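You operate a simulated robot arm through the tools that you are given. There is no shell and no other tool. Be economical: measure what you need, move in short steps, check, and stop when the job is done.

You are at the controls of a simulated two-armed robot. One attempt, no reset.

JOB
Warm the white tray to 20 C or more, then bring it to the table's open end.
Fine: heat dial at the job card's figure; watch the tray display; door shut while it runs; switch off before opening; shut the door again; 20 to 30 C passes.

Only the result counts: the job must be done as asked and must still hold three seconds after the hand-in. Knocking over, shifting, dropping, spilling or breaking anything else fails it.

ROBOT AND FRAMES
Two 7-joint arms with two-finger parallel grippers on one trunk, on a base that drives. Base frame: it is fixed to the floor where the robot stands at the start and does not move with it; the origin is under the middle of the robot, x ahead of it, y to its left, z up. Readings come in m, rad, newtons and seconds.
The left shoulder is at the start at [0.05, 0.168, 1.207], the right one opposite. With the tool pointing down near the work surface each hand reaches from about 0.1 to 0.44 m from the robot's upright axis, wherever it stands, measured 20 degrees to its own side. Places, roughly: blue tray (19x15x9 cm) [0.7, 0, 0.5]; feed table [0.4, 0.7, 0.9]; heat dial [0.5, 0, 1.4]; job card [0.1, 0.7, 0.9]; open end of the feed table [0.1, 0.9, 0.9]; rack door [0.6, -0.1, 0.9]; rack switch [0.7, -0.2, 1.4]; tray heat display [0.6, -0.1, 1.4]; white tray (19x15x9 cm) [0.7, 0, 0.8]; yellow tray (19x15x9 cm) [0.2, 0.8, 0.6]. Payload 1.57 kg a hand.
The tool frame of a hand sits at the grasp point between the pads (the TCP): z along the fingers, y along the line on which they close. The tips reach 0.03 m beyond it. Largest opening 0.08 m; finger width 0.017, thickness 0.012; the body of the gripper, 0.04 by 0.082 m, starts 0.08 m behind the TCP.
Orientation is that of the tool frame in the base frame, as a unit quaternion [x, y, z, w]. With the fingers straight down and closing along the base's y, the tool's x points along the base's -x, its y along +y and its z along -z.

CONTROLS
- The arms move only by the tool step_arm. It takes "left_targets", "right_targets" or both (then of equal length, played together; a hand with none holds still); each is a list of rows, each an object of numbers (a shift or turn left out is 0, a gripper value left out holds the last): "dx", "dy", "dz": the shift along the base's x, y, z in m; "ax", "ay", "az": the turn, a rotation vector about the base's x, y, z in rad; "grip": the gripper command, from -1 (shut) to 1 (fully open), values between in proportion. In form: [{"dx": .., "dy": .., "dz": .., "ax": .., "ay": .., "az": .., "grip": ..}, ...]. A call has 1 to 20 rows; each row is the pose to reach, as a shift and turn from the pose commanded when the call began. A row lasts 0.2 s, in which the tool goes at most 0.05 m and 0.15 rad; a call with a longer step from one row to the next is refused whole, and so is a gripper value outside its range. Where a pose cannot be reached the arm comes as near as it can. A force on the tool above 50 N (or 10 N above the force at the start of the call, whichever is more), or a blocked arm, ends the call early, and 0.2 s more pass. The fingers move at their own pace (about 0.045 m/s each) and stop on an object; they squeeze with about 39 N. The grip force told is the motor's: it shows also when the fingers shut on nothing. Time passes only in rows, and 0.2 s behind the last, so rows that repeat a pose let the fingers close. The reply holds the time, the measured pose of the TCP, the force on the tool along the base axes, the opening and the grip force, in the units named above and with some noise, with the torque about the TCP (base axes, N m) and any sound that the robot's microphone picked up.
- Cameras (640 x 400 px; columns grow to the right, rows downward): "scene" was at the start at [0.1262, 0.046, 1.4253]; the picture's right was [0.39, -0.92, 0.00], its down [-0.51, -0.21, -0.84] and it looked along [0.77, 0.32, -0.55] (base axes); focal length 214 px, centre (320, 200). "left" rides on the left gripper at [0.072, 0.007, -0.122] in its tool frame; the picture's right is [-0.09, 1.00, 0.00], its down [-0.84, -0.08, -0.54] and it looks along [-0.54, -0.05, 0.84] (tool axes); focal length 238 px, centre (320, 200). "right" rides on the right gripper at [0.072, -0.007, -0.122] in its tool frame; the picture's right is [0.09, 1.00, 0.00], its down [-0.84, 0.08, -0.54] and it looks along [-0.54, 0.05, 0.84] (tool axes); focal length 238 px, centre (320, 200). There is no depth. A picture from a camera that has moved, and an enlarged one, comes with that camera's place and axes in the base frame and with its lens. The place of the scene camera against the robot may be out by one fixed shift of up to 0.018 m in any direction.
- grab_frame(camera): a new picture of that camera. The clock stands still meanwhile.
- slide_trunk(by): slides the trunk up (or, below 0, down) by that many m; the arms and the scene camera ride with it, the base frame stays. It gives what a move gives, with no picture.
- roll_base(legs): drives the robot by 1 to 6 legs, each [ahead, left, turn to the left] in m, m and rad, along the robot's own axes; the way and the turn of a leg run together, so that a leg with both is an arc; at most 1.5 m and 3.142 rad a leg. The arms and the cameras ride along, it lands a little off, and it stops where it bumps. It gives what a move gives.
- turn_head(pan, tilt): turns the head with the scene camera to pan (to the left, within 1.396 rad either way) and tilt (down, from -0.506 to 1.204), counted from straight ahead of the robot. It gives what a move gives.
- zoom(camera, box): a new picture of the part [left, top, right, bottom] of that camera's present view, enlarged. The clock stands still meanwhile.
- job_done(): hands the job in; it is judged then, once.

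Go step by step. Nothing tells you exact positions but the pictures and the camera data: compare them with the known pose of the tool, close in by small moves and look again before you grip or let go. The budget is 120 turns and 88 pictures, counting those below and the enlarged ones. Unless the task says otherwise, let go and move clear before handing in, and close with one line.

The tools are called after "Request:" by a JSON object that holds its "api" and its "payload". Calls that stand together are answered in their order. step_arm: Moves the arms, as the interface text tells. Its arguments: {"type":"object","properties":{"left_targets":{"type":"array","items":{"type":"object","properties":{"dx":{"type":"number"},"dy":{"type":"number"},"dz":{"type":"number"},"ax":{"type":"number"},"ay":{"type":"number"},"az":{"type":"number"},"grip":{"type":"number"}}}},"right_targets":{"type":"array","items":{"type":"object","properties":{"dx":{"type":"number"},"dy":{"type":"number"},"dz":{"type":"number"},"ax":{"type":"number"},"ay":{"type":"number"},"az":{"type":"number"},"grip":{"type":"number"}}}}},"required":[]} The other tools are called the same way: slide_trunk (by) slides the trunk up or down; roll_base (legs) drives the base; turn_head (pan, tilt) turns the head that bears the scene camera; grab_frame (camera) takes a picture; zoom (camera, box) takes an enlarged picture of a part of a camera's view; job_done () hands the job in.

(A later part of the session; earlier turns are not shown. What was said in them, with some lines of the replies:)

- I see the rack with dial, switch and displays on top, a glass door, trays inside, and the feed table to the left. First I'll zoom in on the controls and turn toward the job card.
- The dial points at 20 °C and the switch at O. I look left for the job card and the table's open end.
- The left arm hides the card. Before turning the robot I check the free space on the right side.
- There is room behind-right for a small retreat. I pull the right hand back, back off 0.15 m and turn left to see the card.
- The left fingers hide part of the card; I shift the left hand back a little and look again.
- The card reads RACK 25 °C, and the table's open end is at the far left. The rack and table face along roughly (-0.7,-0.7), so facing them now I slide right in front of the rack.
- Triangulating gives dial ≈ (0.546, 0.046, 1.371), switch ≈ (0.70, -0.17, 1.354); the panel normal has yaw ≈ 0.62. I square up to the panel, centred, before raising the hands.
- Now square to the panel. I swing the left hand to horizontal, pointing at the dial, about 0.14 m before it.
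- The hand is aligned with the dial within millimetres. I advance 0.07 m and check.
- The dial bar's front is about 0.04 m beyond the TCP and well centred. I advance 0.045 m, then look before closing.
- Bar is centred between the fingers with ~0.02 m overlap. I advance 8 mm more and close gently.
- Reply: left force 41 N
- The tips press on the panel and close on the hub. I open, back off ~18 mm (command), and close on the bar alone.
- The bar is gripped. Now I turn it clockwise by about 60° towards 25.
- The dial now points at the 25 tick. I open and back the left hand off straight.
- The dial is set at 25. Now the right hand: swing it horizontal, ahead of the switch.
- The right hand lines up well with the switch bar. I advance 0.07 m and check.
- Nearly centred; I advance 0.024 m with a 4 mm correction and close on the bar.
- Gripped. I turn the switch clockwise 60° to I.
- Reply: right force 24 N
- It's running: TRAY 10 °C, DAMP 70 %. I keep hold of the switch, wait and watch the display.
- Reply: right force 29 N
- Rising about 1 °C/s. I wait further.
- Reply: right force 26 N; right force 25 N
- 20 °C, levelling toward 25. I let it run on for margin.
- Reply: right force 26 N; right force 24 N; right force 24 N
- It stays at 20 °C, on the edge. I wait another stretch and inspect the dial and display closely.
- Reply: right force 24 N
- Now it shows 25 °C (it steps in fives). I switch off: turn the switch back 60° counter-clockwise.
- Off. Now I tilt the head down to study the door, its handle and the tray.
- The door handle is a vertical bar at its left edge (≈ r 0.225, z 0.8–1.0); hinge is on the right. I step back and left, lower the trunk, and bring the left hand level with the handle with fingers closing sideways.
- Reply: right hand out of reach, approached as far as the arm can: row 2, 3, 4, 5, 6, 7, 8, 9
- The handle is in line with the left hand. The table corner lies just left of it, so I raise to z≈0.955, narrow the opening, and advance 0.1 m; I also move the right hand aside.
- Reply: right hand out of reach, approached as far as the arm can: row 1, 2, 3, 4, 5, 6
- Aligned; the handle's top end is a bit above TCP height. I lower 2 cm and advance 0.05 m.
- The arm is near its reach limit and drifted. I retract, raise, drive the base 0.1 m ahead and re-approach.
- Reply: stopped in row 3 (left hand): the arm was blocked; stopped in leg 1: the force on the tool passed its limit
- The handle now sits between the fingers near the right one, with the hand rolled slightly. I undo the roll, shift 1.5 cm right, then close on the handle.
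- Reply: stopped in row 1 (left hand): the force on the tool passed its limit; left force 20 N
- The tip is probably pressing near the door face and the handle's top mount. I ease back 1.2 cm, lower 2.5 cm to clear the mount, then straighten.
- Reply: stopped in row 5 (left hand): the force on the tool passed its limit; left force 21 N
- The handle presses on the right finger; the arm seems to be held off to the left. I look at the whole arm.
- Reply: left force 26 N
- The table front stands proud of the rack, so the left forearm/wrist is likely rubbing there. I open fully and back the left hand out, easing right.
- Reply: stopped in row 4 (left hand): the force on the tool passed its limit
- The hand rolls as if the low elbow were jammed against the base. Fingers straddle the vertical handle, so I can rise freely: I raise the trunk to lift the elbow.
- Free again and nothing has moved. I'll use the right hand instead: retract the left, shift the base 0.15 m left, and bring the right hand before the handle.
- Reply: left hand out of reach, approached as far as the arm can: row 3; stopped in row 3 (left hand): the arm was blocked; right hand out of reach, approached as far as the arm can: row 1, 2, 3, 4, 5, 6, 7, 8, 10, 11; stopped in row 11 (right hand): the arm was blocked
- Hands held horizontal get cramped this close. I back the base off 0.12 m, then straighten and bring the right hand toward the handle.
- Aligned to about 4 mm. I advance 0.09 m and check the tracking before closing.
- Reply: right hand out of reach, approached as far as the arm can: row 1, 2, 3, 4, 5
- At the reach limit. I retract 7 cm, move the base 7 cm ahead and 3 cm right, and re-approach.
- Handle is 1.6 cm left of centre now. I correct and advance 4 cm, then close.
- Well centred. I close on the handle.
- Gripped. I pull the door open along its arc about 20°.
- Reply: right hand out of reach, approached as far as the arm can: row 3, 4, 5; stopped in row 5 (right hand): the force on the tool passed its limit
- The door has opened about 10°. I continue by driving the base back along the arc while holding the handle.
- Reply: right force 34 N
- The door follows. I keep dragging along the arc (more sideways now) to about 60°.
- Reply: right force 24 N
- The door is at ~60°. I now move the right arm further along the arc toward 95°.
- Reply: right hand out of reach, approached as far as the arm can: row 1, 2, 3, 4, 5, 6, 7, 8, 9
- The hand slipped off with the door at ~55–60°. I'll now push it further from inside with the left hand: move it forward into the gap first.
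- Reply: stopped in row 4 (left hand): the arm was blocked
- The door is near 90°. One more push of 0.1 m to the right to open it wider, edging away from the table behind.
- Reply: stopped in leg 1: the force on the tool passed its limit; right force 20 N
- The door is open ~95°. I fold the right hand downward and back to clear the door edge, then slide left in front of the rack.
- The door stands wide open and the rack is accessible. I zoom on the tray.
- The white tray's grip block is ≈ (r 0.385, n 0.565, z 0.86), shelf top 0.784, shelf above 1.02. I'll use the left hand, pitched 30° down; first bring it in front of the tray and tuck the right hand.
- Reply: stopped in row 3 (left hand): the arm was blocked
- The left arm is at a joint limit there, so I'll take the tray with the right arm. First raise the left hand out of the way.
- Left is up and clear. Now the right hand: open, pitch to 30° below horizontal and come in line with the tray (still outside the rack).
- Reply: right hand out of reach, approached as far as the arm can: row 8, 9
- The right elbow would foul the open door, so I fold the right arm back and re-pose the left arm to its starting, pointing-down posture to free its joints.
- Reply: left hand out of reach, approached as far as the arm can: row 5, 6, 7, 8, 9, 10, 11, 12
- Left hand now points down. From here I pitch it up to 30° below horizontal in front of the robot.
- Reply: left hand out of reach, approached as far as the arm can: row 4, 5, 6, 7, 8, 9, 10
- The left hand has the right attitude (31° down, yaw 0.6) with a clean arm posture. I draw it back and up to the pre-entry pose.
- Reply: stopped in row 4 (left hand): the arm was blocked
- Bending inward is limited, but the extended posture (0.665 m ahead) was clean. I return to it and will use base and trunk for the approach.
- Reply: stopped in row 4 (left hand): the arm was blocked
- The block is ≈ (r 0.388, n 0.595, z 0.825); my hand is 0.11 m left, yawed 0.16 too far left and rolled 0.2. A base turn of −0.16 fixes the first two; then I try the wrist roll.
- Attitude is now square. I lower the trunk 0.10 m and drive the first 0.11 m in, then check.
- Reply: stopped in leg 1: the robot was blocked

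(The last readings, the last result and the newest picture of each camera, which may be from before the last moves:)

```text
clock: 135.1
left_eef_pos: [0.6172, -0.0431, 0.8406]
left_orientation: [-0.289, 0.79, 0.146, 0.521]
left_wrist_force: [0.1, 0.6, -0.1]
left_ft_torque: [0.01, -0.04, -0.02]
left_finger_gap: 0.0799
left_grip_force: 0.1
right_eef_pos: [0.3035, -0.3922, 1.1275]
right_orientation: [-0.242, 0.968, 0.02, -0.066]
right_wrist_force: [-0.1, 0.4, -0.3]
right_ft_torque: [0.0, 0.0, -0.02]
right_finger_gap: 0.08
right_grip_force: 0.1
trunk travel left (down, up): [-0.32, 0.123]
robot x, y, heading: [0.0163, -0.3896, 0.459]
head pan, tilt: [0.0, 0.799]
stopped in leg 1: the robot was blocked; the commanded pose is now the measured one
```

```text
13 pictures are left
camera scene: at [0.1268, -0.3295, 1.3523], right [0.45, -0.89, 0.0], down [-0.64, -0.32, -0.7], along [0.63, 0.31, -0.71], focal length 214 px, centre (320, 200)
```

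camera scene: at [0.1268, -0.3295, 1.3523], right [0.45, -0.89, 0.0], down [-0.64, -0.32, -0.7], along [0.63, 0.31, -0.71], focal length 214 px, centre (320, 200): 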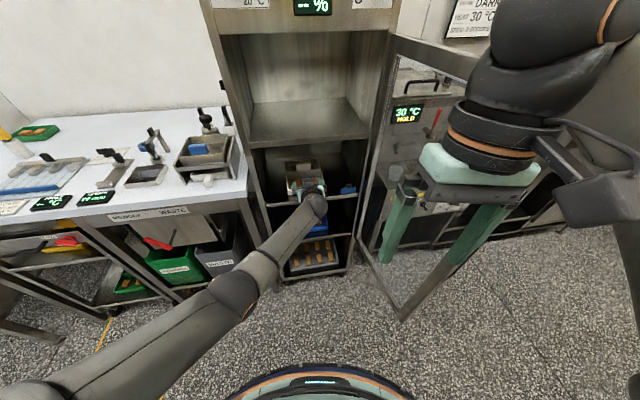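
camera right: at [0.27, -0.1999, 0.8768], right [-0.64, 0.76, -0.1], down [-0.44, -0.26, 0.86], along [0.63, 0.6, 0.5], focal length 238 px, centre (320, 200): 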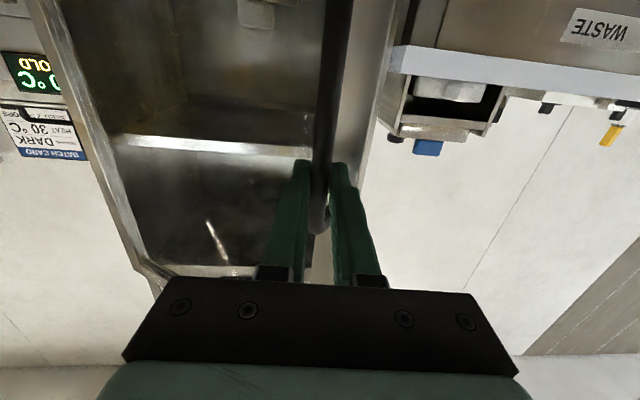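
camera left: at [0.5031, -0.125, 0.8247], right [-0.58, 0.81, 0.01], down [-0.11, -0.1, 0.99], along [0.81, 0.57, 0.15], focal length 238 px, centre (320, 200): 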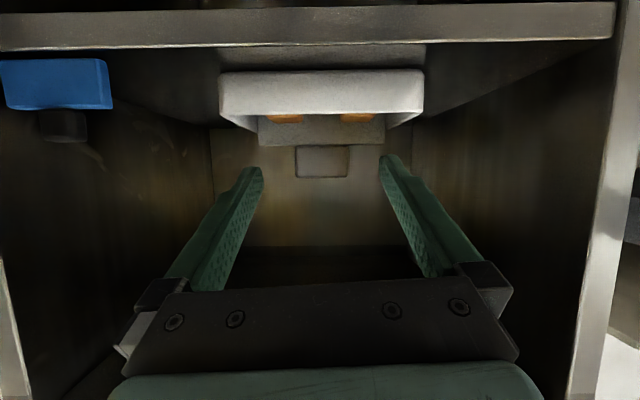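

The hand is aligned with the block (≈0.11 m to go). The base stop was probably the right gripper grazing the door edge, so I raise the right hand and shift it left before the last stretch.

Request:
{"api": "step_arm", "payload": {"right_targets": [{"dx": -0.012, "dy": 0.012, "dz": 0.03}, {"dx": -0.025, "dy": 0.025, "dz": 0.06}, {"dx": -0.037, "dy": 0.037, "dz": 0.095}, {"dx": -0.05, "dy": 0.05, "dz": 0.13}, {"dx": -0.05, "dy": 0.05, "dz": 0.16}]}}

Request:
{"api": "roll_base", "payload": {"legs": [[0.09, 0.016, 0]]}}

Request:
{"api": "grab_frame", "payload": {"camera": "left"}}

```text
clock: 136.3
left_eef_pos: [0.6189, -0.0386, 0.8384]
left_orientation: [-0.292, 0.789, 0.147, 0.52]
left_wrist_force: [-0.3, 0.8, -0.8]
left_ft_torque: [-0.03, -0.05, -0.03]
left_finger_gap: 0.08
left_grip_force: 0.1
right_eef_pos: [0.2565, -0.3398, 1.2883]
right_orientation: [-0.243, 0.967, 0.019, -0.067]
right_wrist_force: [-0.6, 1.0, -0.8]
right_ft_torque: [-0.01, -0.03, 0.01]
right_finger_gap: 0.0803
right_grip_force: 0.0
trunk travel left (down, up): [-0.32, 0.123]
robot x, y, heading: [0.0165, -0.3888, 0.464]
head pan, tilt: [0.0, 0.799]
```

```text
clock: 137.4
left_eef_pos: [0.6889, 0.0164, 0.837]
left_orientation: [-0.292, 0.79, 0.147, 0.519]
left_wrist_force: [0.5, 0.8, 0.6]
left_ft_torque: [-0.03, 0.0, -0.01]
left_finger_gap: 0.0801
left_grip_force: 0.1
right_eef_pos: [0.328, -0.2861, 1.2864]
right_orientation: [-0.244, 0.967, 0.019, -0.068]
right_wrist_force: [0.1, -0.8, -0.5]
right_ft_torque: [-0.03, 0.05, 0.03]
right_finger_gap: 0.0801
right_grip_force: 0.1
trunk travel left (down, up): [-0.32, 0.123]
robot x, y, heading: [0.0861, -0.3415, 0.466]
head pan, tilt: [0.0, 0.799]
```

```text
12 pictures are left
camera left: at [0.5748, -0.0669, 0.8215], right [-0.59, 0.81, 0.01], down [-0.11, -0.09, 0.99], along [0.8, 0.58, 0.14], focal length 238 px, centre (320, 200)
```

left: 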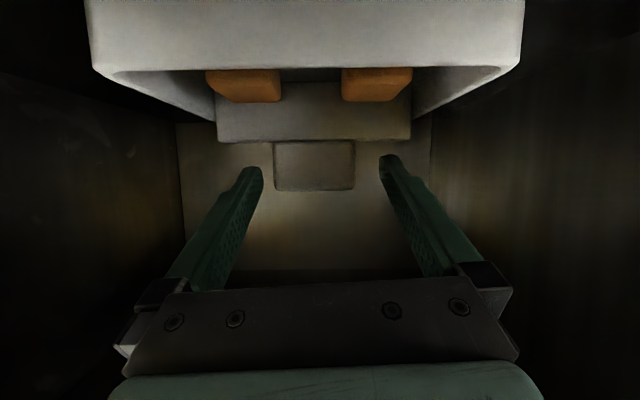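

Fingers straddle the block's front edge. I drive 2 cm further, then close.

Request:
{"api": "roll_base", "payload": {"legs": [[0.02, 0.0, 0]]}}

Request:
{"api": "step_arm", "payload": {"left_targets": [{"grip": -1}, {"grip": -1}, {"grip": -1}, {"grip": -1}, {"grip": -1}]}}

Request:
{"api": "grab_frame", "payload": {"camera": "left"}}

```text
clock: 138.2
left_eef_pos: [0.706, 0.0245, 0.8391]
left_orientation: [-0.291, 0.79, 0.146, 0.519]
left_wrist_force: [0.5, -0.1, -0.1]
left_ft_torque: [0.01, 0.01, 0.03]
left_finger_gap: 0.0799
left_grip_force: 0.1
right_eef_pos: [0.3459, -0.2778, 1.2874]
right_orientation: [-0.244, 0.967, 0.019, -0.068]
right_wrist_force: [0.4, 0.5, 0.3]
right_ft_torque: [0.01, 0.03, -0.03]
right_finger_gap: 0.08
right_grip_force: 0.1
trunk travel left (down, up): [-0.32, 0.123]
robot x, y, heading: [0.1043, -0.3285, 0.465]
head pan, tilt: [0.0, 0.799]
```

```text
clock: 139.4
left_eef_pos: [0.7068, 0.0233, 0.8389]
left_orientation: [-0.292, 0.789, 0.147, 0.52]
left_wrist_force: [0.6, 0.3, 1.7]
left_ft_torque: [0.21, 0.19, -0.13]
left_finger_gap: 0.0608
left_grip_force: 39.3
right_eef_pos: [0.3454, -0.2768, 1.2862]
right_orientation: [-0.245, 0.967, 0.019, -0.067]
right_wrist_force: [-0.1, 0.8, 0.6]
right_ft_torque: [-0.01, 0.02, -0.01]
right_finger_gap: 0.0798
right_grip_force: 0.2
trunk travel left (down, up): [-0.32, 0.123]
robot x, y, heading: [0.1056, -0.3248, 0.471]
head pan, tilt: [0.0, 0.799]
```

```text
11 pictures are left
camera left: at [0.5921, -0.0586, 0.8226], right [-0.58, 0.81, 0.01], down [-0.11, -0.09, 0.99], along [0.8, 0.58, 0.14], focal length 238 px, centre (320, 200)
```

left: 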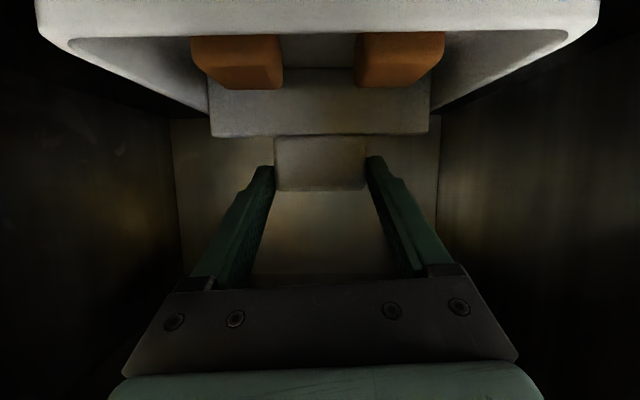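

Gripped (gap 0.061 m). I lift 4 cm with the trunk and check it holds.

Request:
{"api": "slide_trunk", "payload": {"by": 0.04}}

Request:
{"api": "zoom", "payload": {"camera": "scene", "box": [200, 100, 400, 260]}}

```text
clock: 140.2
left_eef_pos: [0.7072, 0.0242, 0.8779]
left_orientation: [-0.293, 0.789, 0.148, 0.519]
left_wrist_force: [-0.2, 0.1, -3.0]
left_ft_torque: [-0.03, 0.06, 0.0]
left_finger_gap: 0.0609
left_grip_force: 39.2
right_eef_pos: [0.346, -0.2763, 1.3267]
right_orientation: [-0.243, 0.967, 0.019, -0.068]
right_wrist_force: [-0.9, -0.3, 0.1]
right_ft_torque: [-0.02, 0.01, 0.01]
right_finger_gap: 0.0801
right_grip_force: 0.1
trunk travel left (down, up): [-0.36, 0.083]
robot x, y, heading: [0.1066, -0.3282, 0.463]
head pan, tilt: [0.0, 0.799]
```

```text
2.50 times, centred on (300, 180) of scene
camera zoom: at [0.2185, -0.2619, 1.3917], right [0.45, -0.89, 0.0], down [-0.64, -0.32, -0.7], along [0.62, 0.31, -0.72], focal length 536 px, centre (370, 250)
```

zoom: 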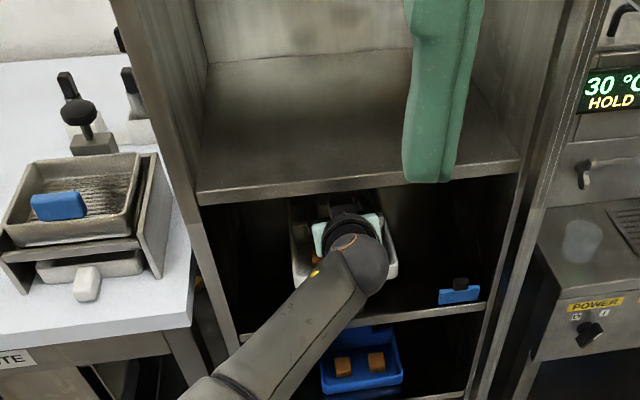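

Lifted cleanly (≈0.3 kg). I back straight out of the rack along its normal and raise the trunk.

Request:
{"api": "roll_base", "payload": {"legs": [[-0.158, -0.025, 0], [-0.158, -0.025, 0]]}}

Request:
{"api": "slide_trunk", "payload": {"by": 0.08}}

Request:
{"api": "step_arm", "payload": {"left_targets": [{"dz": 0.02}, {"dz": 0.04}, {"dz": 0.06}, {"dz": 0.08}, {"dz": 0.08}]}}

Request:
{"api": "grab_frame", "payload": {"camera": "scene"}}

```text
clock: 142.7
left_eef_pos: [0.4481, -0.1637, 0.878]
left_orientation: [-0.292, 0.79, 0.146, 0.519]
left_wrist_force: [0.0, 0.2, -4.2]
left_ft_torque: [-0.09, 0.04, 0.01]
left_finger_gap: 0.0606
left_grip_force: 38.8
right_eef_pos: [0.0856, -0.4646, 1.3266]
right_orientation: [-0.242, 0.968, 0.019, -0.068]
right_wrist_force: [-0.4, 0.6, -0.5]
right_ft_torque: [0.0, -0.01, 0.01]
right_finger_gap: 0.0799
right_grip_force: 0.1
trunk travel left (down, up): [-0.36, 0.083]
robot x, y, heading: [-0.1551, -0.5143, 0.467]
head pan, tilt: [0.0, 0.799]
```

```text
clock: 143.8
left_eef_pos: [0.4497, -0.1628, 0.9588]
left_orientation: [-0.291, 0.79, 0.146, 0.519]
left_wrist_force: [0.4, 0.5, -4.1]
left_ft_torque: [-0.04, 0.06, 0.03]
left_finger_gap: 0.0605
left_grip_force: 38.8
right_eef_pos: [0.0873, -0.4625, 1.4063]
right_orientation: [-0.243, 0.967, 0.018, -0.068]
right_wrist_force: [-0.1, 0.1, 0.2]
right_ft_torque: [0.03, 0.01, 0.05]
right_finger_gap: 0.0798
right_grip_force: 0.0
trunk travel left (down, up): [-0.44, 0.003]
robot x, y, heading: [-0.1555, -0.5136, 0.464]
head pan, tilt: [0.0, 0.799]
```

```text
clock: 145.0
left_eef_pos: [0.4501, -0.1572, 1.0445]
left_orientation: [-0.292, 0.786, 0.151, 0.523]
left_wrist_force: [-0.5, 0.5, -3.7]
left_ft_torque: [-0.04, 0.05, -0.03]
left_finger_gap: 0.0603
left_grip_force: 38.5
right_eef_pos: [0.0869, -0.4634, 1.4062]
right_orientation: [-0.243, 0.968, 0.019, -0.067]
right_wrist_force: [0.1, 0.5, 1.1]
right_ft_torque: [-0.01, 0.0, 0.02]
right_finger_gap: 0.08
right_grip_force: 0.0
trunk travel left (down, up): [-0.44, 0.003]
robot x, y, heading: [-0.1509, -0.5128, 0.466]
head pan, tilt: [0.0, 0.799]
```

```text
9 pictures are left
camera scene: at [-0.0406, -0.4481, 1.4716], right [0.45, -0.89, 0.0], down [-0.64, -0.32, -0.7], along [0.62, 0.31, -0.72], focal length 214 px, centre (320, 200)
```

scene: 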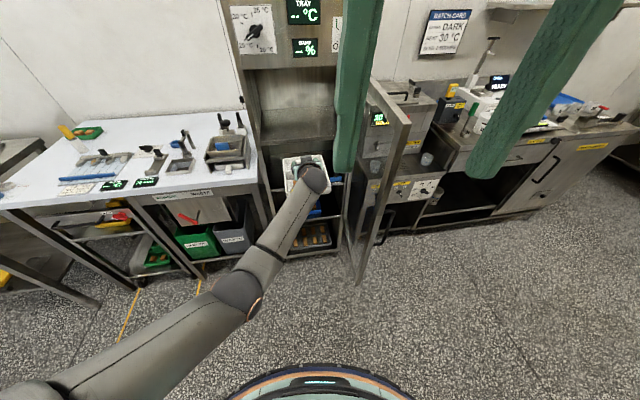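

The tray is out, level, bottom ≈ 0.96 m. Before the long slide left I check the floor on that side.

Request:
{"api": "turn_head", "payload": {"pan": 1.39, "tilt": 0.6}}

Request:
{"api": "grab_frame", "payload": {"camera": "scene"}}

```text
clock: 146.6
left_eef_pos: [0.4499, -0.1604, 1.0434]
left_orientation: [-0.291, 0.787, 0.148, 0.523]
left_wrist_force: [0.1, -0.1, -3.4]
left_ft_torque: [-0.03, 0.07, 0.0]
left_finger_gap: 0.0604
left_grip_force: 39.2
right_eef_pos: [0.0879, -0.4615, 1.4104]
right_orientation: [-0.234, 0.969, 0.025, -0.073]
right_wrist_force: [-0.3, 49.6, 82.2]
right_ft_torque: [-10.87, 3.53, -2.18]
right_finger_gap: 0.0798
right_grip_force: 0.1
trunk travel left (down, up): [-0.44, 0.003]
robot x, y, heading: [-0.1552, -0.5106, 0.462]
head pan, tilt: [1.389, 0.6]
```

```text
8 pictures are left
camera scene: at [-0.0612, -0.4167, 1.4803], right [0.79, -0.61, 0.0], down [-0.39, -0.51, -0.77], along [0.47, 0.61, -0.64], focal length 214 px, centre (320, 200)
```

scene: 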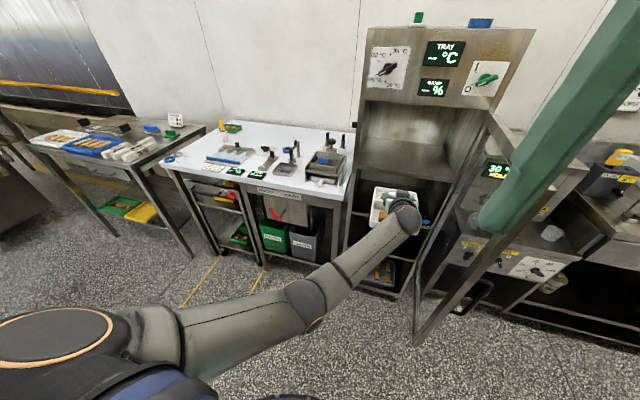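

The head touched the right gripper; I move the right hand down and away, then turn the head fully.

Request:
{"api": "step_arm", "payload": {"right_targets": [{"dx": 0.02, "dy": -0.03, "dz": -0.03}, {"dx": 0.04, "dy": -0.05, "dz": -0.06}, {"dx": 0.06, "dy": -0.07, "dz": -0.09}, {"dx": 0.08, "dy": -0.09, "dz": -0.12}]}}

Request:
{"api": "turn_head", "payload": {"pan": 1.2, "tilt": 0.7}}

Request:
{"api": "roll_base", "payload": {"legs": [[-0.08, 0.535, 0]]}}

Request:
{"api": "grab_frame", "payload": {"camera": "scene"}}

```text
clock: 146.8
left_eef_pos: [0.4498, -0.1601, 1.0464]
left_orientation: [-0.292, 0.787, 0.149, 0.523]
left_wrist_force: [0.1, 0.2, -3.7]
left_ft_torque: [-0.02, 0.05, -0.02]
left_finger_gap: 0.0603
left_grip_force: 38.8
right_eef_pos: [0.0878, -0.4614, 1.4103]
right_orientation: [-0.225, 0.971, 0.035, -0.079]
right_wrist_force: [3.3, 48.4, 65.1]
right_ft_torque: [-9.75, 3.29, -1.84]
right_finger_gap: 0.0799
right_grip_force: 0.1
trunk travel left (down, up): [-0.44, 0.003]
robot x, y, heading: [-0.1555, -0.5142, 0.465]
head pan, tilt: [1.389, 0.6]
stopped in row 1 (right hand): the force on the tool passed its limit (the readings are from after the stop); the commanded pose is now the measured one
```

```text
clock: 147.6
left_eef_pos: [0.4499, -0.1604, 1.0453]
left_orientation: [-0.291, 0.786, 0.148, 0.525]
left_wrist_force: [-1.1, -1.0, -3.2]
left_ft_torque: [-0.04, 0.06, -0.01]
left_finger_gap: 0.0605
left_grip_force: 39.0
right_eef_pos: [0.09, -0.4628, 1.4091]
right_orientation: [-0.228, 0.97, 0.029, -0.076]
right_wrist_force: [16.9, 47.1, 20.1]
right_ft_torque: [-6.95, 3.04, -1.05]
right_finger_gap: 0.08
right_grip_force: 0.0
trunk travel left (down, up): [-0.44, 0.003]
robot x, y, heading: [-0.1552, -0.5146, 0.463]
head pan, tilt: [1.201, 0.7]
```

```text
clock: 150.6
left_eef_pos: [0.1472, 0.2683, 1.0459]
left_orientation: [-0.289, 0.787, 0.147, 0.525]
left_wrist_force: [0.1, -0.4, -3.4]
left_ft_torque: [-0.02, 0.07, 0.03]
left_finger_gap: 0.0599
left_grip_force: 38.8
right_eef_pos: [-0.2196, -0.0318, 1.4097]
right_orientation: [-0.225, 0.971, 0.029, -0.075]
right_wrist_force: [25.1, 46.0, 27.1]
right_ft_torque: [-7.22, 4.22, -0.6]
right_finger_gap: 0.08
right_grip_force: 0.1
trunk travel left (down, up): [-0.44, 0.003]
robot x, y, heading: [-0.4557, -0.0857, 0.455]
head pan, tilt: [1.201, 0.7]
```

```text
7 pictures are left
camera scene: at [-0.3679, 0.0155, 1.4784], right [0.79, -0.61, 0.0], down [-0.4, -0.52, -0.75], along [0.46, 0.6, -0.66], focal length 214 px, centre (320, 200)
```

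scene: 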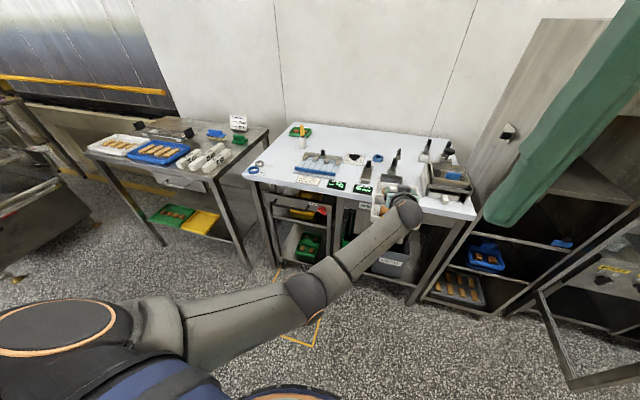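

Tray riding well. I zoom on the open end to confirm the free spot.

Request:
{"api": "zoom", "payload": {"camera": "scene", "box": [235, 110, 375, 200]}}

Request:
{"api": "turn_head", "payload": {"pan": 0.0, "tilt": 0.7}}

Request:
{"api": "step_arm", "payload": {"right_targets": [{"dx": 0.02, "dy": -0.02, "dz": -0.03}, {"dx": 0.035, "dy": -0.04, "dz": -0.06}, {"dx": 0.05, "dy": -0.06, "dz": -0.1}, {"dx": 0.05, "dy": -0.06, "dz": -0.14}]}}

```text
4.44 times, centred on (305, 155) of scene
camera zoom: at [-0.3679, 0.0155, 1.4784], right [0.79, -0.61, 0.0], down [-0.4, -0.52, -0.75], along [0.46, 0.6, -0.66], focal length 953 px, centre (387, 400)
```

zoom: 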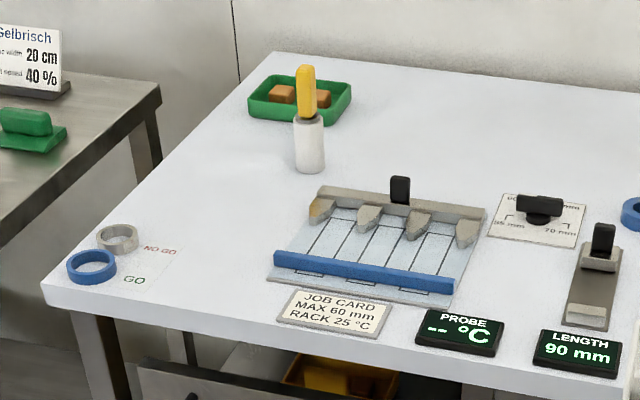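

```text
clock: 152.0
left_eef_pos: [0.1472, 0.2705, 1.0453]
left_orientation: [-0.288, 0.788, 0.146, 0.525]
left_wrist_force: [-0.1, 0.9, -3.5]
left_ft_torque: [0.0, 0.03, -0.02]
left_finger_gap: 0.0602
left_grip_force: 39.2
right_eef_pos: [-0.218, -0.0325, 1.4095]
right_orientation: [-0.226, 0.971, 0.03, -0.076]
right_wrist_force: [-0.3, -0.3, 0.2]
right_ft_torque: [-0.02, -0.01, 0.0]
right_finger_gap: 0.0802
right_grip_force: 0.0
trunk travel left (down, up): [-0.44, 0.003]
robot x, y, heading: [-0.4594, -0.0824, 0.454]
head pan, tilt: [0.0, 0.7]
```

```text
clock: 153.0
left_eef_pos: [0.1468, 0.2689, 1.0462]
left_orientation: [-0.289, 0.788, 0.147, 0.524]
left_wrist_force: [0.2, 0.4, -3.0]
left_ft_torque: [-0.02, 0.06, 0.03]
left_finger_gap: 0.0599
left_grip_force: 39.0
right_eef_pos: [-0.1682, -0.0945, 1.2707]
right_orientation: [-0.226, 0.971, 0.031, -0.075]
right_wrist_force: [0.3, 0.7, -0.4]
right_ft_torque: [-0.03, 0.01, 0.01]
right_finger_gap: 0.0801
right_grip_force: 0.0
trunk travel left (down, up): [-0.44, 0.003]
robot x, y, heading: [-0.4597, -0.0805, 0.459]
head pan, tilt: [0.0, 0.7]
```

The free spot (0.10, 0.90) sits between the ring gauges, jar and plate: tray centre target r ≈ −0.675, n ≈ 0.60. I slide left first.

Request:
{"api": "roll_base", "payload": {"legs": [[-0.087, 0.534, 0]]}}

```text
clock: 156.2
left_eef_pos: [-0.1707, 0.7114, 1.0455]
left_orientation: [-0.292, 0.786, 0.149, 0.524]
left_wrist_force: [-0.2, -0.1, -3.8]
left_ft_torque: [-0.03, 0.03, -0.02]
left_finger_gap: 0.06
left_grip_force: 39.3
right_eef_pos: [-0.4838, 0.3456, 1.271]
right_orientation: [-0.228, 0.97, 0.029, -0.076]
right_wrist_force: [-1.0, 0.6, 0.7]
right_ft_torque: [0.01, 0.0, 0.02]
right_finger_gap: 0.08
right_grip_force: 0.0
trunk travel left (down, up): [-0.44, 0.003]
robot x, y, heading: [-0.7734, 0.3601, 0.462]
head pan, tilt: [0.0, 0.7]
```

Positioned. Now forward over the rings to the spot, then a look before lowering.

Request:
{"api": "roll_base", "payload": {"legs": [[0.156, 0.0235, 0], [0.156, 0.0235, 0]]}}

Request:
{"api": "turn_head", "payload": {"pan": 0.15, "tilt": 0.7}}

Request:
{"api": "zoom", "payload": {"camera": "scene", "box": [160, 40, 440, 260]}}

```text
clock: 158.6
left_eef_pos: [0.0892, 0.8968, 1.0448]
left_orientation: [-0.292, 0.787, 0.148, 0.523]
left_wrist_force: [0.1, -0.7, -3.2]
left_ft_torque: [-0.05, 0.04, -0.02]
left_finger_gap: 0.0597
left_grip_force: 38.8
right_eef_pos: [-0.2232, 0.5302, 1.27]
right_orientation: [-0.23, 0.97, 0.03, -0.076]
right_wrist_force: [0.6, -0.2, -0.5]
right_ft_torque: [-0.05, 0.01, 0.01]
right_finger_gap: 0.0799
right_grip_force: 0.1
trunk travel left (down, up): [-0.44, 0.003]
robot x, y, heading: [-0.5104, 0.54, 0.466]
head pan, tilt: [0.0, 0.7]
```

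```text
clock: 159.3
left_eef_pos: [0.0895, 0.8953, 1.0464]
left_orientation: [-0.292, 0.786, 0.149, 0.524]
left_wrist_force: [-0.3, -0.7, -2.8]
left_ft_torque: [-0.03, 0.04, -0.02]
left_finger_gap: 0.0596
left_grip_force: 39.2
right_eef_pos: [-0.2218, 0.5306, 1.2726]
right_orientation: [-0.23, 0.97, 0.03, -0.076]
right_wrist_force: [0.5, -0.3, 0.2]
right_ft_torque: [0.0, 0.0, 0.01]
right_finger_gap: 0.0798
right_grip_force: 0.0
trunk travel left (down, up): [-0.44, 0.003]
robot x, y, heading: [-0.5086, 0.5389, 0.465]
head pan, tilt: [0.15, 0.7]
```

```text
1.82 times, centred on (300, 150) of scene
camera zoom: at [-0.4046, 0.6194, 1.4799], right [0.58, -0.82, 0.0], down [-0.53, -0.37, -0.76], along [0.62, 0.44, -0.64], focal length 390 px, centre (356, 291)
```

zoom: 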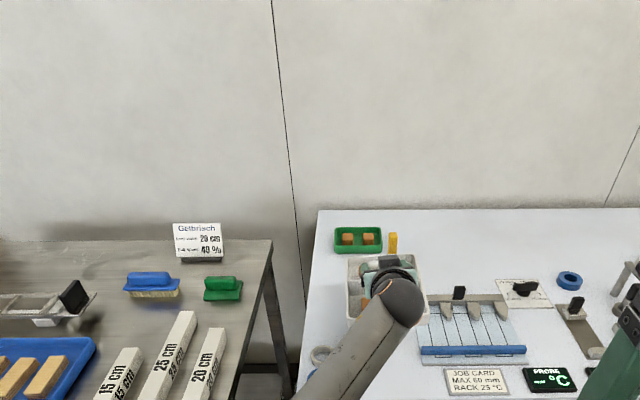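

Relative to the ring gauge and plate the tray should go ~2.8 cm further left to have clearance both sides. I shift with the arm, then lower most of the way and check.

Request:
{"api": "step_arm", "payload": {"left_targets": [{"dx": -0.0054, "dy": 0.0076}, {"dx": -0.0108, "dy": 0.0152}, {"dx": -0.0163, "dy": 0.0228}, {"dx": -0.0163, "dy": 0.0228}]}}

Request:
{"api": "slide_trunk", "payload": {"by": -0.04}}

Request:
{"api": "zoom", "payload": {"camera": "scene", "box": [270, 110, 410, 230]}}

```text
clock: 160.5
left_eef_pos: [0.0859, 0.9153, 1.0857]
left_orientation: [-0.291, 0.772, 0.142, 0.548]
left_wrist_force: [-0.4, -0.4, -3.1]
left_ft_torque: [-0.03, 0.05, 0.0]
left_finger_gap: 0.0596
left_grip_force: 39.4
right_eef_pos: [-0.2228, 0.5298, 1.2714]
right_orientation: [-0.229, 0.97, 0.03, -0.076]
right_wrist_force: [0.8, -0.4, 0.3]
right_ft_torque: [-0.02, -0.01, 0.01]
right_finger_gap: 0.0801
right_grip_force: 0.2
trunk travel left (down, up): [-0.44, 0.003]
robot x, y, heading: [-0.5143, 0.539, 0.465]
head pan, tilt: [0.15, 0.7]
stopped in row 4 (left hand): the arm was blocked; the commanded pose is now the measured one
```

```text
clock: 161.3
left_eef_pos: [0.0858, 0.9145, 1.0463]
left_orientation: [-0.289, 0.772, 0.14, 0.549]
left_wrist_force: [0.1, 0.4, -3.7]
left_ft_torque: [-0.01, 0.08, 0.0]
left_finger_gap: 0.0597
left_grip_force: 38.7
right_eef_pos: [-0.2235, 0.5287, 1.2314]
right_orientation: [-0.229, 0.97, 0.03, -0.076]
right_wrist_force: [0.1, 0.6, 0.2]
right_ft_torque: [0.0, 0.03, 0.0]
right_finger_gap: 0.0798
right_grip_force: 0.0
trunk travel left (down, up): [-0.4, 0.043]
robot x, y, heading: [-0.5151, 0.5401, 0.464]
head pan, tilt: [0.15, 0.7]
```

```text
3.33 times, centred on (340, 170) of scene
camera zoom: at [-0.4047, 0.6195, 1.4399], right [0.58, -0.82, 0.0], down [-0.53, -0.37, -0.76], along [0.62, 0.44, -0.64], focal length 715 px, centre (253, 300)
```

zoom: 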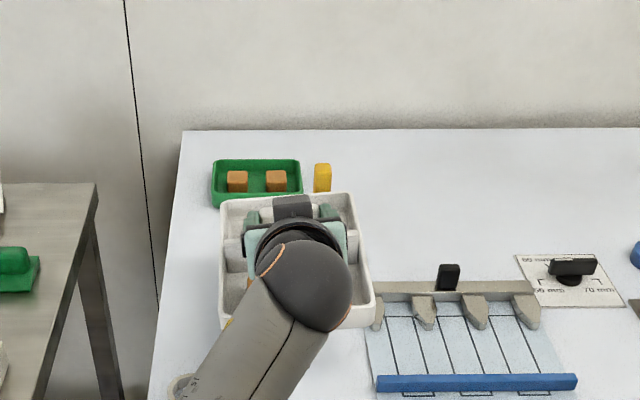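

Laterally it now fits (≥1 cm each side), but the rear is close to the jar, so I back off 2.5 cm and then lower near to the table.

Request:
{"api": "roll_base", "payload": {"legs": [[-0.025, -0.004, 0]]}}

Request:
{"api": "slide_trunk", "payload": {"by": -0.048}}

Request:
{"api": "slide_trunk", "payload": {"by": -0.008}}

```text
clock: 162.1
left_eef_pos: [0.0641, 0.9006, 1.0465]
left_orientation: [-0.29, 0.771, 0.142, 0.549]
left_wrist_force: [-1.0, -0.4, -3.3]
left_ft_torque: [0.0, 0.1, 0.01]
left_finger_gap: 0.0599
left_grip_force: 39.1
right_eef_pos: [-0.2448, 0.5146, 1.2317]
right_orientation: [-0.23, 0.97, 0.03, -0.076]
right_wrist_force: [-0.9, -0.3, 0.2]
right_ft_torque: [0.03, -0.05, 0.0]
right_finger_gap: 0.08
right_grip_force: 0.1
trunk travel left (down, up): [-0.4, 0.043]
robot x, y, heading: [-0.5391, 0.525, 0.469]
head pan, tilt: [0.15, 0.7]
```

```text
clock: 163.0
left_eef_pos: [0.0638, 0.8997, 0.9988]
left_orientation: [-0.289, 0.771, 0.142, 0.55]
left_wrist_force: [-1.2, 0.5, -3.7]
left_ft_torque: [-0.07, 0.11, 0.02]
left_finger_gap: 0.0597
left_grip_force: 38.4
right_eef_pos: [-0.2432, 0.5155, 1.1834]
right_orientation: [-0.229, 0.97, 0.03, -0.076]
right_wrist_force: [-0.2, 0.1, 0.1]
right_ft_torque: [0.02, 0.01, 0.02]
right_finger_gap: 0.0799
right_grip_force: 0.1
trunk travel left (down, up): [-0.352, 0.091]
robot x, y, heading: [-0.5343, 0.5274, 0.466]
head pan, tilt: [0.15, 0.7]
```

```text
clock: 163.6
left_eef_pos: [0.0653, 0.9002, 0.9904]
left_orientation: [-0.29, 0.771, 0.142, 0.549]
left_wrist_force: [0.1, 0.2, -3.6]
left_ft_torque: [-0.05, 0.07, 0.01]
left_finger_gap: 0.0597
left_grip_force: 38.7
right_eef_pos: [-0.2432, 0.5151, 1.1753]
right_orientation: [-0.229, 0.97, 0.03, -0.076]
right_wrist_force: [0.5, 0.8, 0.4]
right_ft_torque: [0.02, 0.01, -0.01]
right_finger_gap: 0.08
right_grip_force: 0.0
trunk travel left (down, up): [-0.344, 0.099]
robot x, y, heading: [-0.5314, 0.5253, 0.462]
head pan, tilt: [0.15, 0.7]
```

No contact yet; I go down in small steps.

Request:
{"api": "slide_trunk", "payload": {"by": -0.008}}

Request:
{"api": "slide_trunk", "payload": {"by": -0.006}}

```text
clock: 164.2
left_eef_pos: [0.0656, 0.8996, 0.9824]
left_orientation: [-0.29, 0.771, 0.141, 0.549]
left_wrist_force: [0.2, -0.8, -2.9]
left_ft_torque: [-0.05, 0.09, -0.01]
left_finger_gap: 0.0596
left_grip_force: 38.8
right_eef_pos: [-0.2441, 0.5159, 1.1672]
right_orientation: [-0.229, 0.97, 0.031, -0.075]
right_wrist_force: [0.2, 0.6, 0.1]
right_ft_torque: [-0.01, 0.0, 0.04]
right_finger_gap: 0.0802
right_grip_force: 0.2
trunk travel left (down, up): [-0.336, 0.107]
robot x, y, heading: [-0.5393, 0.5266, 0.466]
head pan, tilt: [0.15, 0.7]
```

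```text
clock: 164.7
left_eef_pos: [0.0634, 0.901, 0.9757]
left_orientation: [-0.289, 0.772, 0.141, 0.549]
left_wrist_force: [0.7, -0.8, -3.0]
left_ft_torque: [-0.02, 0.08, -0.01]
left_finger_gap: 0.0598
left_grip_force: 39.2
right_eef_pos: [-0.2443, 0.5149, 1.1616]
right_orientation: [-0.23, 0.97, 0.031, -0.076]
right_wrist_force: [0.0, -0.6, -0.2]
right_ft_torque: [0.0, 0.02, 0.0]
right_finger_gap: 0.0801
right_grip_force: 0.0
trunk travel left (down, up): [-0.33, 0.113]
robot x, y, heading: [-0.5329, 0.5283, 0.465]
head pan, tilt: [0.15, 0.7]
```

Still hanging; continuing down.

Request:
{"api": "slide_trunk", "payload": {"by": -0.006}}

Request:
{"api": "slide_trunk", "payload": {"by": -0.006}}

Request:
{"api": "slide_trunk", "payload": {"by": -0.006}}

```text
clock: 165.3
left_eef_pos: [0.0653, 0.8985, 0.9706]
left_orientation: [-0.29, 0.771, 0.142, 0.548]
left_wrist_force: [-0.3, 0.4, -2.6]
left_ft_torque: [-0.04, 0.12, -0.05]
left_finger_gap: 0.0599
left_grip_force: 39.0
right_eef_pos: [-0.243, 0.5145, 1.1547]
right_orientation: [-0.23, 0.97, 0.03, -0.076]
right_wrist_force: [0.1, -0.1, -0.3]
right_ft_torque: [-0.01, 0.02, 0.02]
right_finger_gap: 0.0801
right_grip_force: 0.0
trunk travel left (down, up): [-0.324, 0.119]
robot x, y, heading: [-0.533, 0.526, 0.467]
head pan, tilt: [0.15, 0.7]
```

```text
clock: 165.8
left_eef_pos: [0.0649, 0.8989, 0.9681]
left_orientation: [-0.288, 0.77, 0.142, 0.552]
left_wrist_force: [5.0, 0.6, 12.5]
left_ft_torque: [0.25, 1.15, -0.17]
left_finger_gap: 0.0599
left_grip_force: 38.3
right_eef_pos: [-0.2433, 0.5139, 1.1497]
right_orientation: [-0.23, 0.97, 0.03, -0.076]
right_wrist_force: [0.4, 0.9, 0.4]
right_ft_torque: [-0.03, 0.02, -0.01]
right_finger_gap: 0.0803
right_grip_force: 0.0
trunk travel left (down, up): [-0.318, 0.125]
robot x, y, heading: [-0.5383, 0.5271, 0.47]
head pan, tilt: [0.15, 0.7]
```

```text
clock: 166.4
left_eef_pos: [0.0663, 0.8979, 0.9605]
left_orientation: [-0.289, 0.77, 0.141, 0.551]
left_wrist_force: [15.1, 2.9, 14.7]
left_ft_torque: [0.36, 0.54, -0.45]
left_finger_gap: 0.0601
left_grip_force: 39.3
right_eef_pos: [-0.243, 0.5145, 1.1421]
right_orientation: [-0.229, 0.97, 0.03, -0.076]
right_wrist_force: [0.1, 0.1, 0.1]
right_ft_torque: [0.01, 0.01, 0.02]
right_finger_gap: 0.0801
right_grip_force: 0.0
trunk travel left (down, up): [-0.312, 0.131]
robot x, y, heading: [-0.5313, 0.5257, 0.468]
head pan, tilt: [0.15, 0.7]
```

Contact (≈15 N), so it is resting. I open the fingers and rise off, then look.

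Request:
{"api": "step_arm", "payload": {"left_targets": [{"grip": -0.1}, {"grip": 0.6}, {"grip": 1}, {"grip": 1}]}}

Request:
{"api": "slide_trunk", "payload": {"by": 0.1}}

Request:
{"api": "zoom", "payload": {"camera": "scene", "box": [270, 110, 410, 230]}}

```text
clock: 167.4
left_eef_pos: [0.0649, 0.9003, 0.9593]
left_orientation: [-0.29, 0.771, 0.142, 0.549]
left_wrist_force: [-0.1, 0.6, 0.0]
left_ft_torque: [0.02, -0.04, 0.0]
left_finger_gap: 0.08
left_grip_force: 0.0
right_eef_pos: [-0.2428, 0.5161, 1.1432]
right_orientation: [-0.229, 0.97, 0.03, -0.077]
right_wrist_force: [0.4, 0.4, 0.1]
right_ft_torque: [-0.01, 0.03, 0.0]
right_finger_gap: 0.08
right_grip_force: 0.0
trunk travel left (down, up): [-0.312, 0.131]
robot x, y, heading: [-0.5342, 0.5281, 0.471]
head pan, tilt: [0.15, 0.7]
```

```text
clock: 168.7
left_eef_pos: [0.065, 0.9002, 1.0582]
left_orientation: [-0.29, 0.771, 0.143, 0.549]
left_wrist_force: [-0.7, -0.2, 0.1]
left_ft_torque: [-0.03, 0.02, 0.01]
left_finger_gap: 0.08
left_grip_force: 0.1
right_eef_pos: [-0.2438, 0.5164, 1.2425]
right_orientation: [-0.229, 0.97, 0.031, -0.076]
right_wrist_force: [-0.9, 0.0, 0.3]
right_ft_torque: [-0.02, 0.02, 0.03]
right_finger_gap: 0.08
right_grip_force: 0.0
trunk travel left (down, up): [-0.412, 0.031]
robot x, y, heading: [-0.5344, 0.5265, 0.465]
head pan, tilt: [0.15, 0.7]
```

```text
3.33 times, centred on (340, 170) of scene
camera zoom: at [-0.4248, 0.6047, 1.4519], right [0.58, -0.82, 0.0], down [-0.53, -0.37, -0.76], along [0.62, 0.44, -0.64], focal length 715 px, centre (253, 300)
```

zoom: 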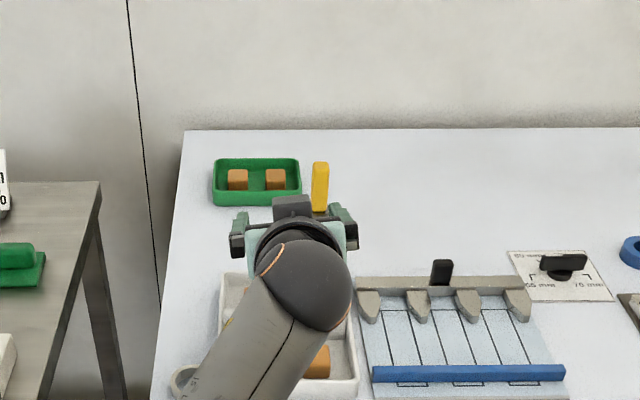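

The tray sits cleanly, nothing disturbed. Now I back away and turn right so that the extended left hand passes in front of the door end; then I'll sweep it left to shut the door.

Request:
{"api": "roll_base", "payload": {"legs": [[-0.267, -0.042, 0], [0, 0, -0.965]]}}

Request:
{"api": "step_arm", "payload": {"left_targets": [{"grip": -1}, {"grip": -1}, {"grip": -1}, {"grip": -1}]}}

```text
clock: 173.0
left_eef_pos: [-0.0927, 0.1062, 1.0578]
left_orientation: [0.091, 0.818, -0.123, 0.554]
left_wrist_force: [-0.8, 0.1, -0.1]
left_ft_torque: [-0.01, 0.02, -0.07]
left_finger_gap: 0.0802
left_grip_force: 0.0
right_eef_pos: [-0.5845, 0.1284, 1.244]
right_orientation: [0.235, 0.969, 0.062, -0.055]
right_wrist_force: [-0.2, -0.2, 0.2]
right_ft_torque: [0.03, -0.02, 0.02]
right_finger_gap: 0.0801
right_grip_force: 0.1
trunk travel left (down, up): [-0.412, 0.031]
robot x, y, heading: [-0.749, 0.3707, -0.473]
head pan, tilt: [0.15, 0.7]
```

```text
clock: 174.0
left_eef_pos: [-0.0928, 0.1073, 1.0592]
left_orientation: [0.09, 0.818, -0.122, 0.555]
left_wrist_force: [-0.3, -0.1, 0.6]
left_ft_torque: [-0.02, -0.04, 0.02]
left_finger_gap: 0.0001
left_grip_force: 4.1
right_eef_pos: [-0.5849, 0.1277, 1.2427]
right_orientation: [0.234, 0.969, 0.061, -0.055]
right_wrist_force: [0.5, -1.1, 1.1]
right_ft_torque: [0.02, -0.02, -0.02]
right_finger_gap: 0.0799
right_grip_force: 0.0
trunk travel left (down, up): [-0.412, 0.031]
robot x, y, heading: [-0.7471, 0.365, -0.473]
head pan, tilt: [0.15, 0.7]
```

I turn a little more for clearance and drive right along the rack front.

Request:
{"api": "roll_base", "payload": {"legs": [[0, 0, -0.1], [0.49, -0.195, 0], [0.49, -0.195, 0]]}}

Request:
{"api": "turn_head", "payload": {"pan": 0.7, "tilt": 0.7}}

Request:
{"api": "grab_frame", "payload": {"camera": "scene"}}

```text
clock: 180.3
left_eef_pos: [0.4958, -0.8286, 1.0587]
left_orientation: [0.133, 0.813, -0.15, 0.547]
left_wrist_force: [-0.3, 0.8, 0.1]
left_ft_torque: [-0.01, 0.02, 0.0]
left_finger_gap: 0.0
left_grip_force: 21.3
right_eef_pos: [0.0086, -0.7562, 1.2439]
right_orientation: [0.284, 0.955, 0.064, -0.051]
right_wrist_force: [-0.3, 0.6, 0.2]
right_ft_torque: [0.03, 0.0, 0.01]
right_finger_gap: 0.08
right_grip_force: 0.0
trunk travel left (down, up): [-0.412, 0.031]
robot x, y, heading: [-0.1242, -0.4978, -0.577]
head pan, tilt: [0.15, 0.7]
```

```text
clock: 181.3
left_eef_pos: [0.4958, -0.8298, 1.0596]
left_orientation: [0.133, 0.812, -0.151, 0.547]
left_wrist_force: [0.1, 0.0, 1.3]
left_ft_torque: [-0.03, 0.0, 0.01]
left_finger_gap: 0.0
left_grip_force: 21.0
right_eef_pos: [0.008, -0.7554, 1.2441]
right_orientation: [0.285, 0.955, 0.064, -0.052]
right_wrist_force: [0.0, -0.1, 1.0]
right_ft_torque: [0.02, 0.02, 0.01]
right_finger_gap: 0.0798
right_grip_force: 0.1
trunk travel left (down, up): [-0.412, 0.031]
robot x, y, heading: [-0.131, -0.4962, -0.584]
head pan, tilt: [0.7, 0.7]
```

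```text
2 pictures are left
camera scene: at [-0.0064, -0.4988, 1.452], right [0.12, -0.99, 0.0], down [-0.64, -0.08, -0.76], along [0.76, 0.09, -0.64], focal length 214 px, centre (320, 200)
```

scene: 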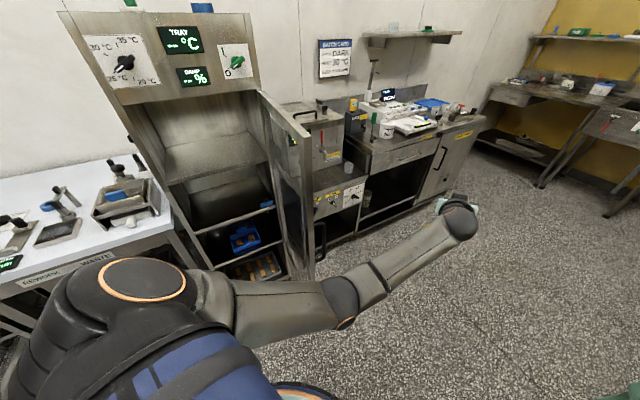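

The hand is past the door. Now I sweep left by turning the base, pushing the door from outside.

Request:
{"api": "roll_base", "payload": {"legs": [[0, 0, 0.7], [0, 0, 0.2], [0, 0, 0.2]]}}

```text
clock: 185.1
left_eef_pos: [0.4427, -0.083, 1.0596]
left_orientation: [-0.316, 0.76, 0.161, 0.544]
left_wrist_force: [0.2, 0.3, 0.9]
left_ft_torque: [-0.01, 0.04, 0.01]
left_finger_gap: 0.0
left_grip_force: 20.9
right_eef_pos: [0.1616, -0.4879, 1.2435]
right_orientation: [-0.264, 0.961, 0.027, -0.077]
right_wrist_force: [1.4, 0.3, 0.2]
right_ft_torque: [-0.01, -0.04, 0.02]
right_finger_gap: 0.0801
right_grip_force: 0.1
trunk travel left (down, up): [-0.412, 0.031]
robot x, y, heading: [-0.1303, -0.496, 0.537]
head pan, tilt: [0.7, 0.7]
```

Hand at r 0.325, n 0.31, so the door should be ~30° from shut. I drive forward to push it closed.

Request:
{"api": "roll_base", "payload": {"legs": [[0.08, 0.0, 0], [0.03, 0.0, 0], [0.02, 0, 0]]}}

Request:
{"api": "turn_head", "payload": {"pan": 0.15, "tilt": 0.7}}

```text
clock: 187.1
left_eef_pos: [0.5431, -0.0216, 1.0641]
left_orientation: [-0.319, 0.76, 0.164, 0.542]
left_wrist_force: [-22.8, -11.6, 3.8]
left_ft_torque: [0.0, -0.03, -0.03]
left_finger_gap: 0.0004
left_grip_force: 22.0
right_eef_pos: [0.2654, -0.4252, 1.2446]
right_orientation: [-0.265, 0.961, 0.028, -0.076]
right_wrist_force: [0.1, 0.7, 0.4]
right_ft_torque: [-0.04, 0.03, 0.0]
right_finger_gap: 0.0802
right_grip_force: 0.0
trunk travel left (down, up): [-0.412, 0.031]
robot x, y, heading: [-0.0226, -0.4314, 0.539]
head pan, tilt: [0.7, 0.7]
stopped in leg 3: the force on the tool passed its limit (the readings are from after the stop); the commanded pose is now the measured one
```

```text
clock: 188.0
left_eef_pos: [0.5445, -0.0224, 1.0622]
left_orientation: [-0.32, 0.759, 0.164, 0.543]
left_wrist_force: [-30.8, -15.4, 4.2]
left_ft_torque: [0.03, -0.04, 0.0]
left_finger_gap: 0.0
left_grip_force: 20.7
right_eef_pos: [0.2645, -0.4262, 1.2446]
right_orientation: [-0.265, 0.961, 0.027, -0.076]
right_wrist_force: [0.3, 0.0, 0.3]
right_ft_torque: [0.02, -0.02, -0.02]
right_finger_gap: 0.0801
right_grip_force: 0.0
trunk travel left (down, up): [-0.412, 0.031]
robot x, y, heading: [-0.0233, -0.4353, 0.546]
head pan, tilt: [0.15, 0.7]
```

Firm contact at n ≈ 0.46 — the shut plane. I back off and look.

Request:
{"api": "roll_base", "payload": {"legs": [[-0.15, 0.0, 0]]}}

Request:
{"api": "grab_frame", "payload": {"camera": "scene"}}

```text
clock: 189.4
left_eef_pos: [0.4227, -0.0962, 1.0613]
left_orientation: [-0.319, 0.761, 0.163, 0.541]
left_wrist_force: [-1.8, -1.2, -0.2]
left_ft_torque: [0.04, 0.02, 0.02]
left_finger_gap: 0.0001
left_grip_force: 21.3
right_eef_pos: [0.1431, -0.5004, 1.2438]
right_orientation: [-0.264, 0.961, 0.027, -0.077]
right_wrist_force: [-0.6, 0.4, 0.7]
right_ft_torque: [0.02, -0.01, -0.01]
right_finger_gap: 0.0798
right_grip_force: 0.1
trunk travel left (down, up): [-0.412, 0.031]
robot x, y, heading: [-0.1449, -0.5128, 0.537]
head pan, tilt: [0.15, 0.7]
```

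```text
1 pictures are left
camera scene: at [-0.0431, -0.4242, 1.4521], right [0.64, -0.77, 0.0], down [-0.5, -0.41, -0.77], along [0.59, 0.49, -0.64], focal length 214 px, centre (320, 200)
```

scene: 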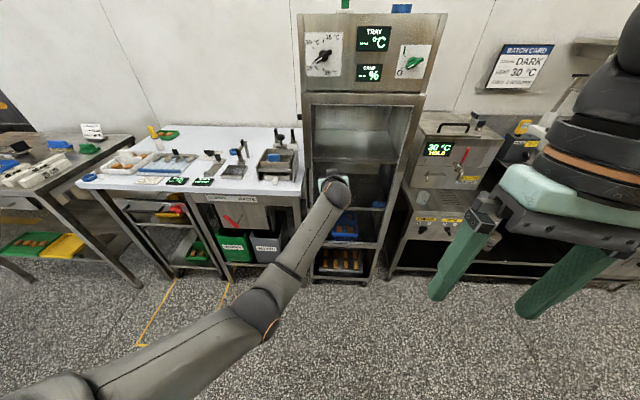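

The door looks flush and the tray stands at the open end. One last zoom over both.

Request:
{"api": "zoom", "payload": {"camera": "scene", "box": [80, 80, 430, 290]}}

```text
1.83 times, centred on (255, 185) of scene
camera zoom: at [-0.0431, -0.4242, 1.4521], right [0.64, -0.77, 0.0], down [-0.5, -0.41, -0.77], along [0.59, 0.49, -0.64], focal length 392 px, centre (439, 227)
```

zoom: 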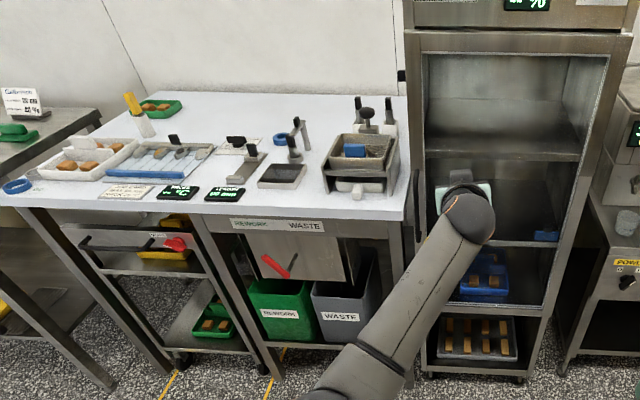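

The door is shut with its handle at the frame, the switch is off, and the tray stands level at the open end with its contents. I'm handing in.

Request:
{"api": "job_done", "payload": {}}

```text
The job is handed in.
```

The white tray was warmed with the dial at the card's 25 °C until its display read 25 °C. I switched the rack off, set the tray on the table's open end and shut the rack door. I handed the job in and got no verdict back.
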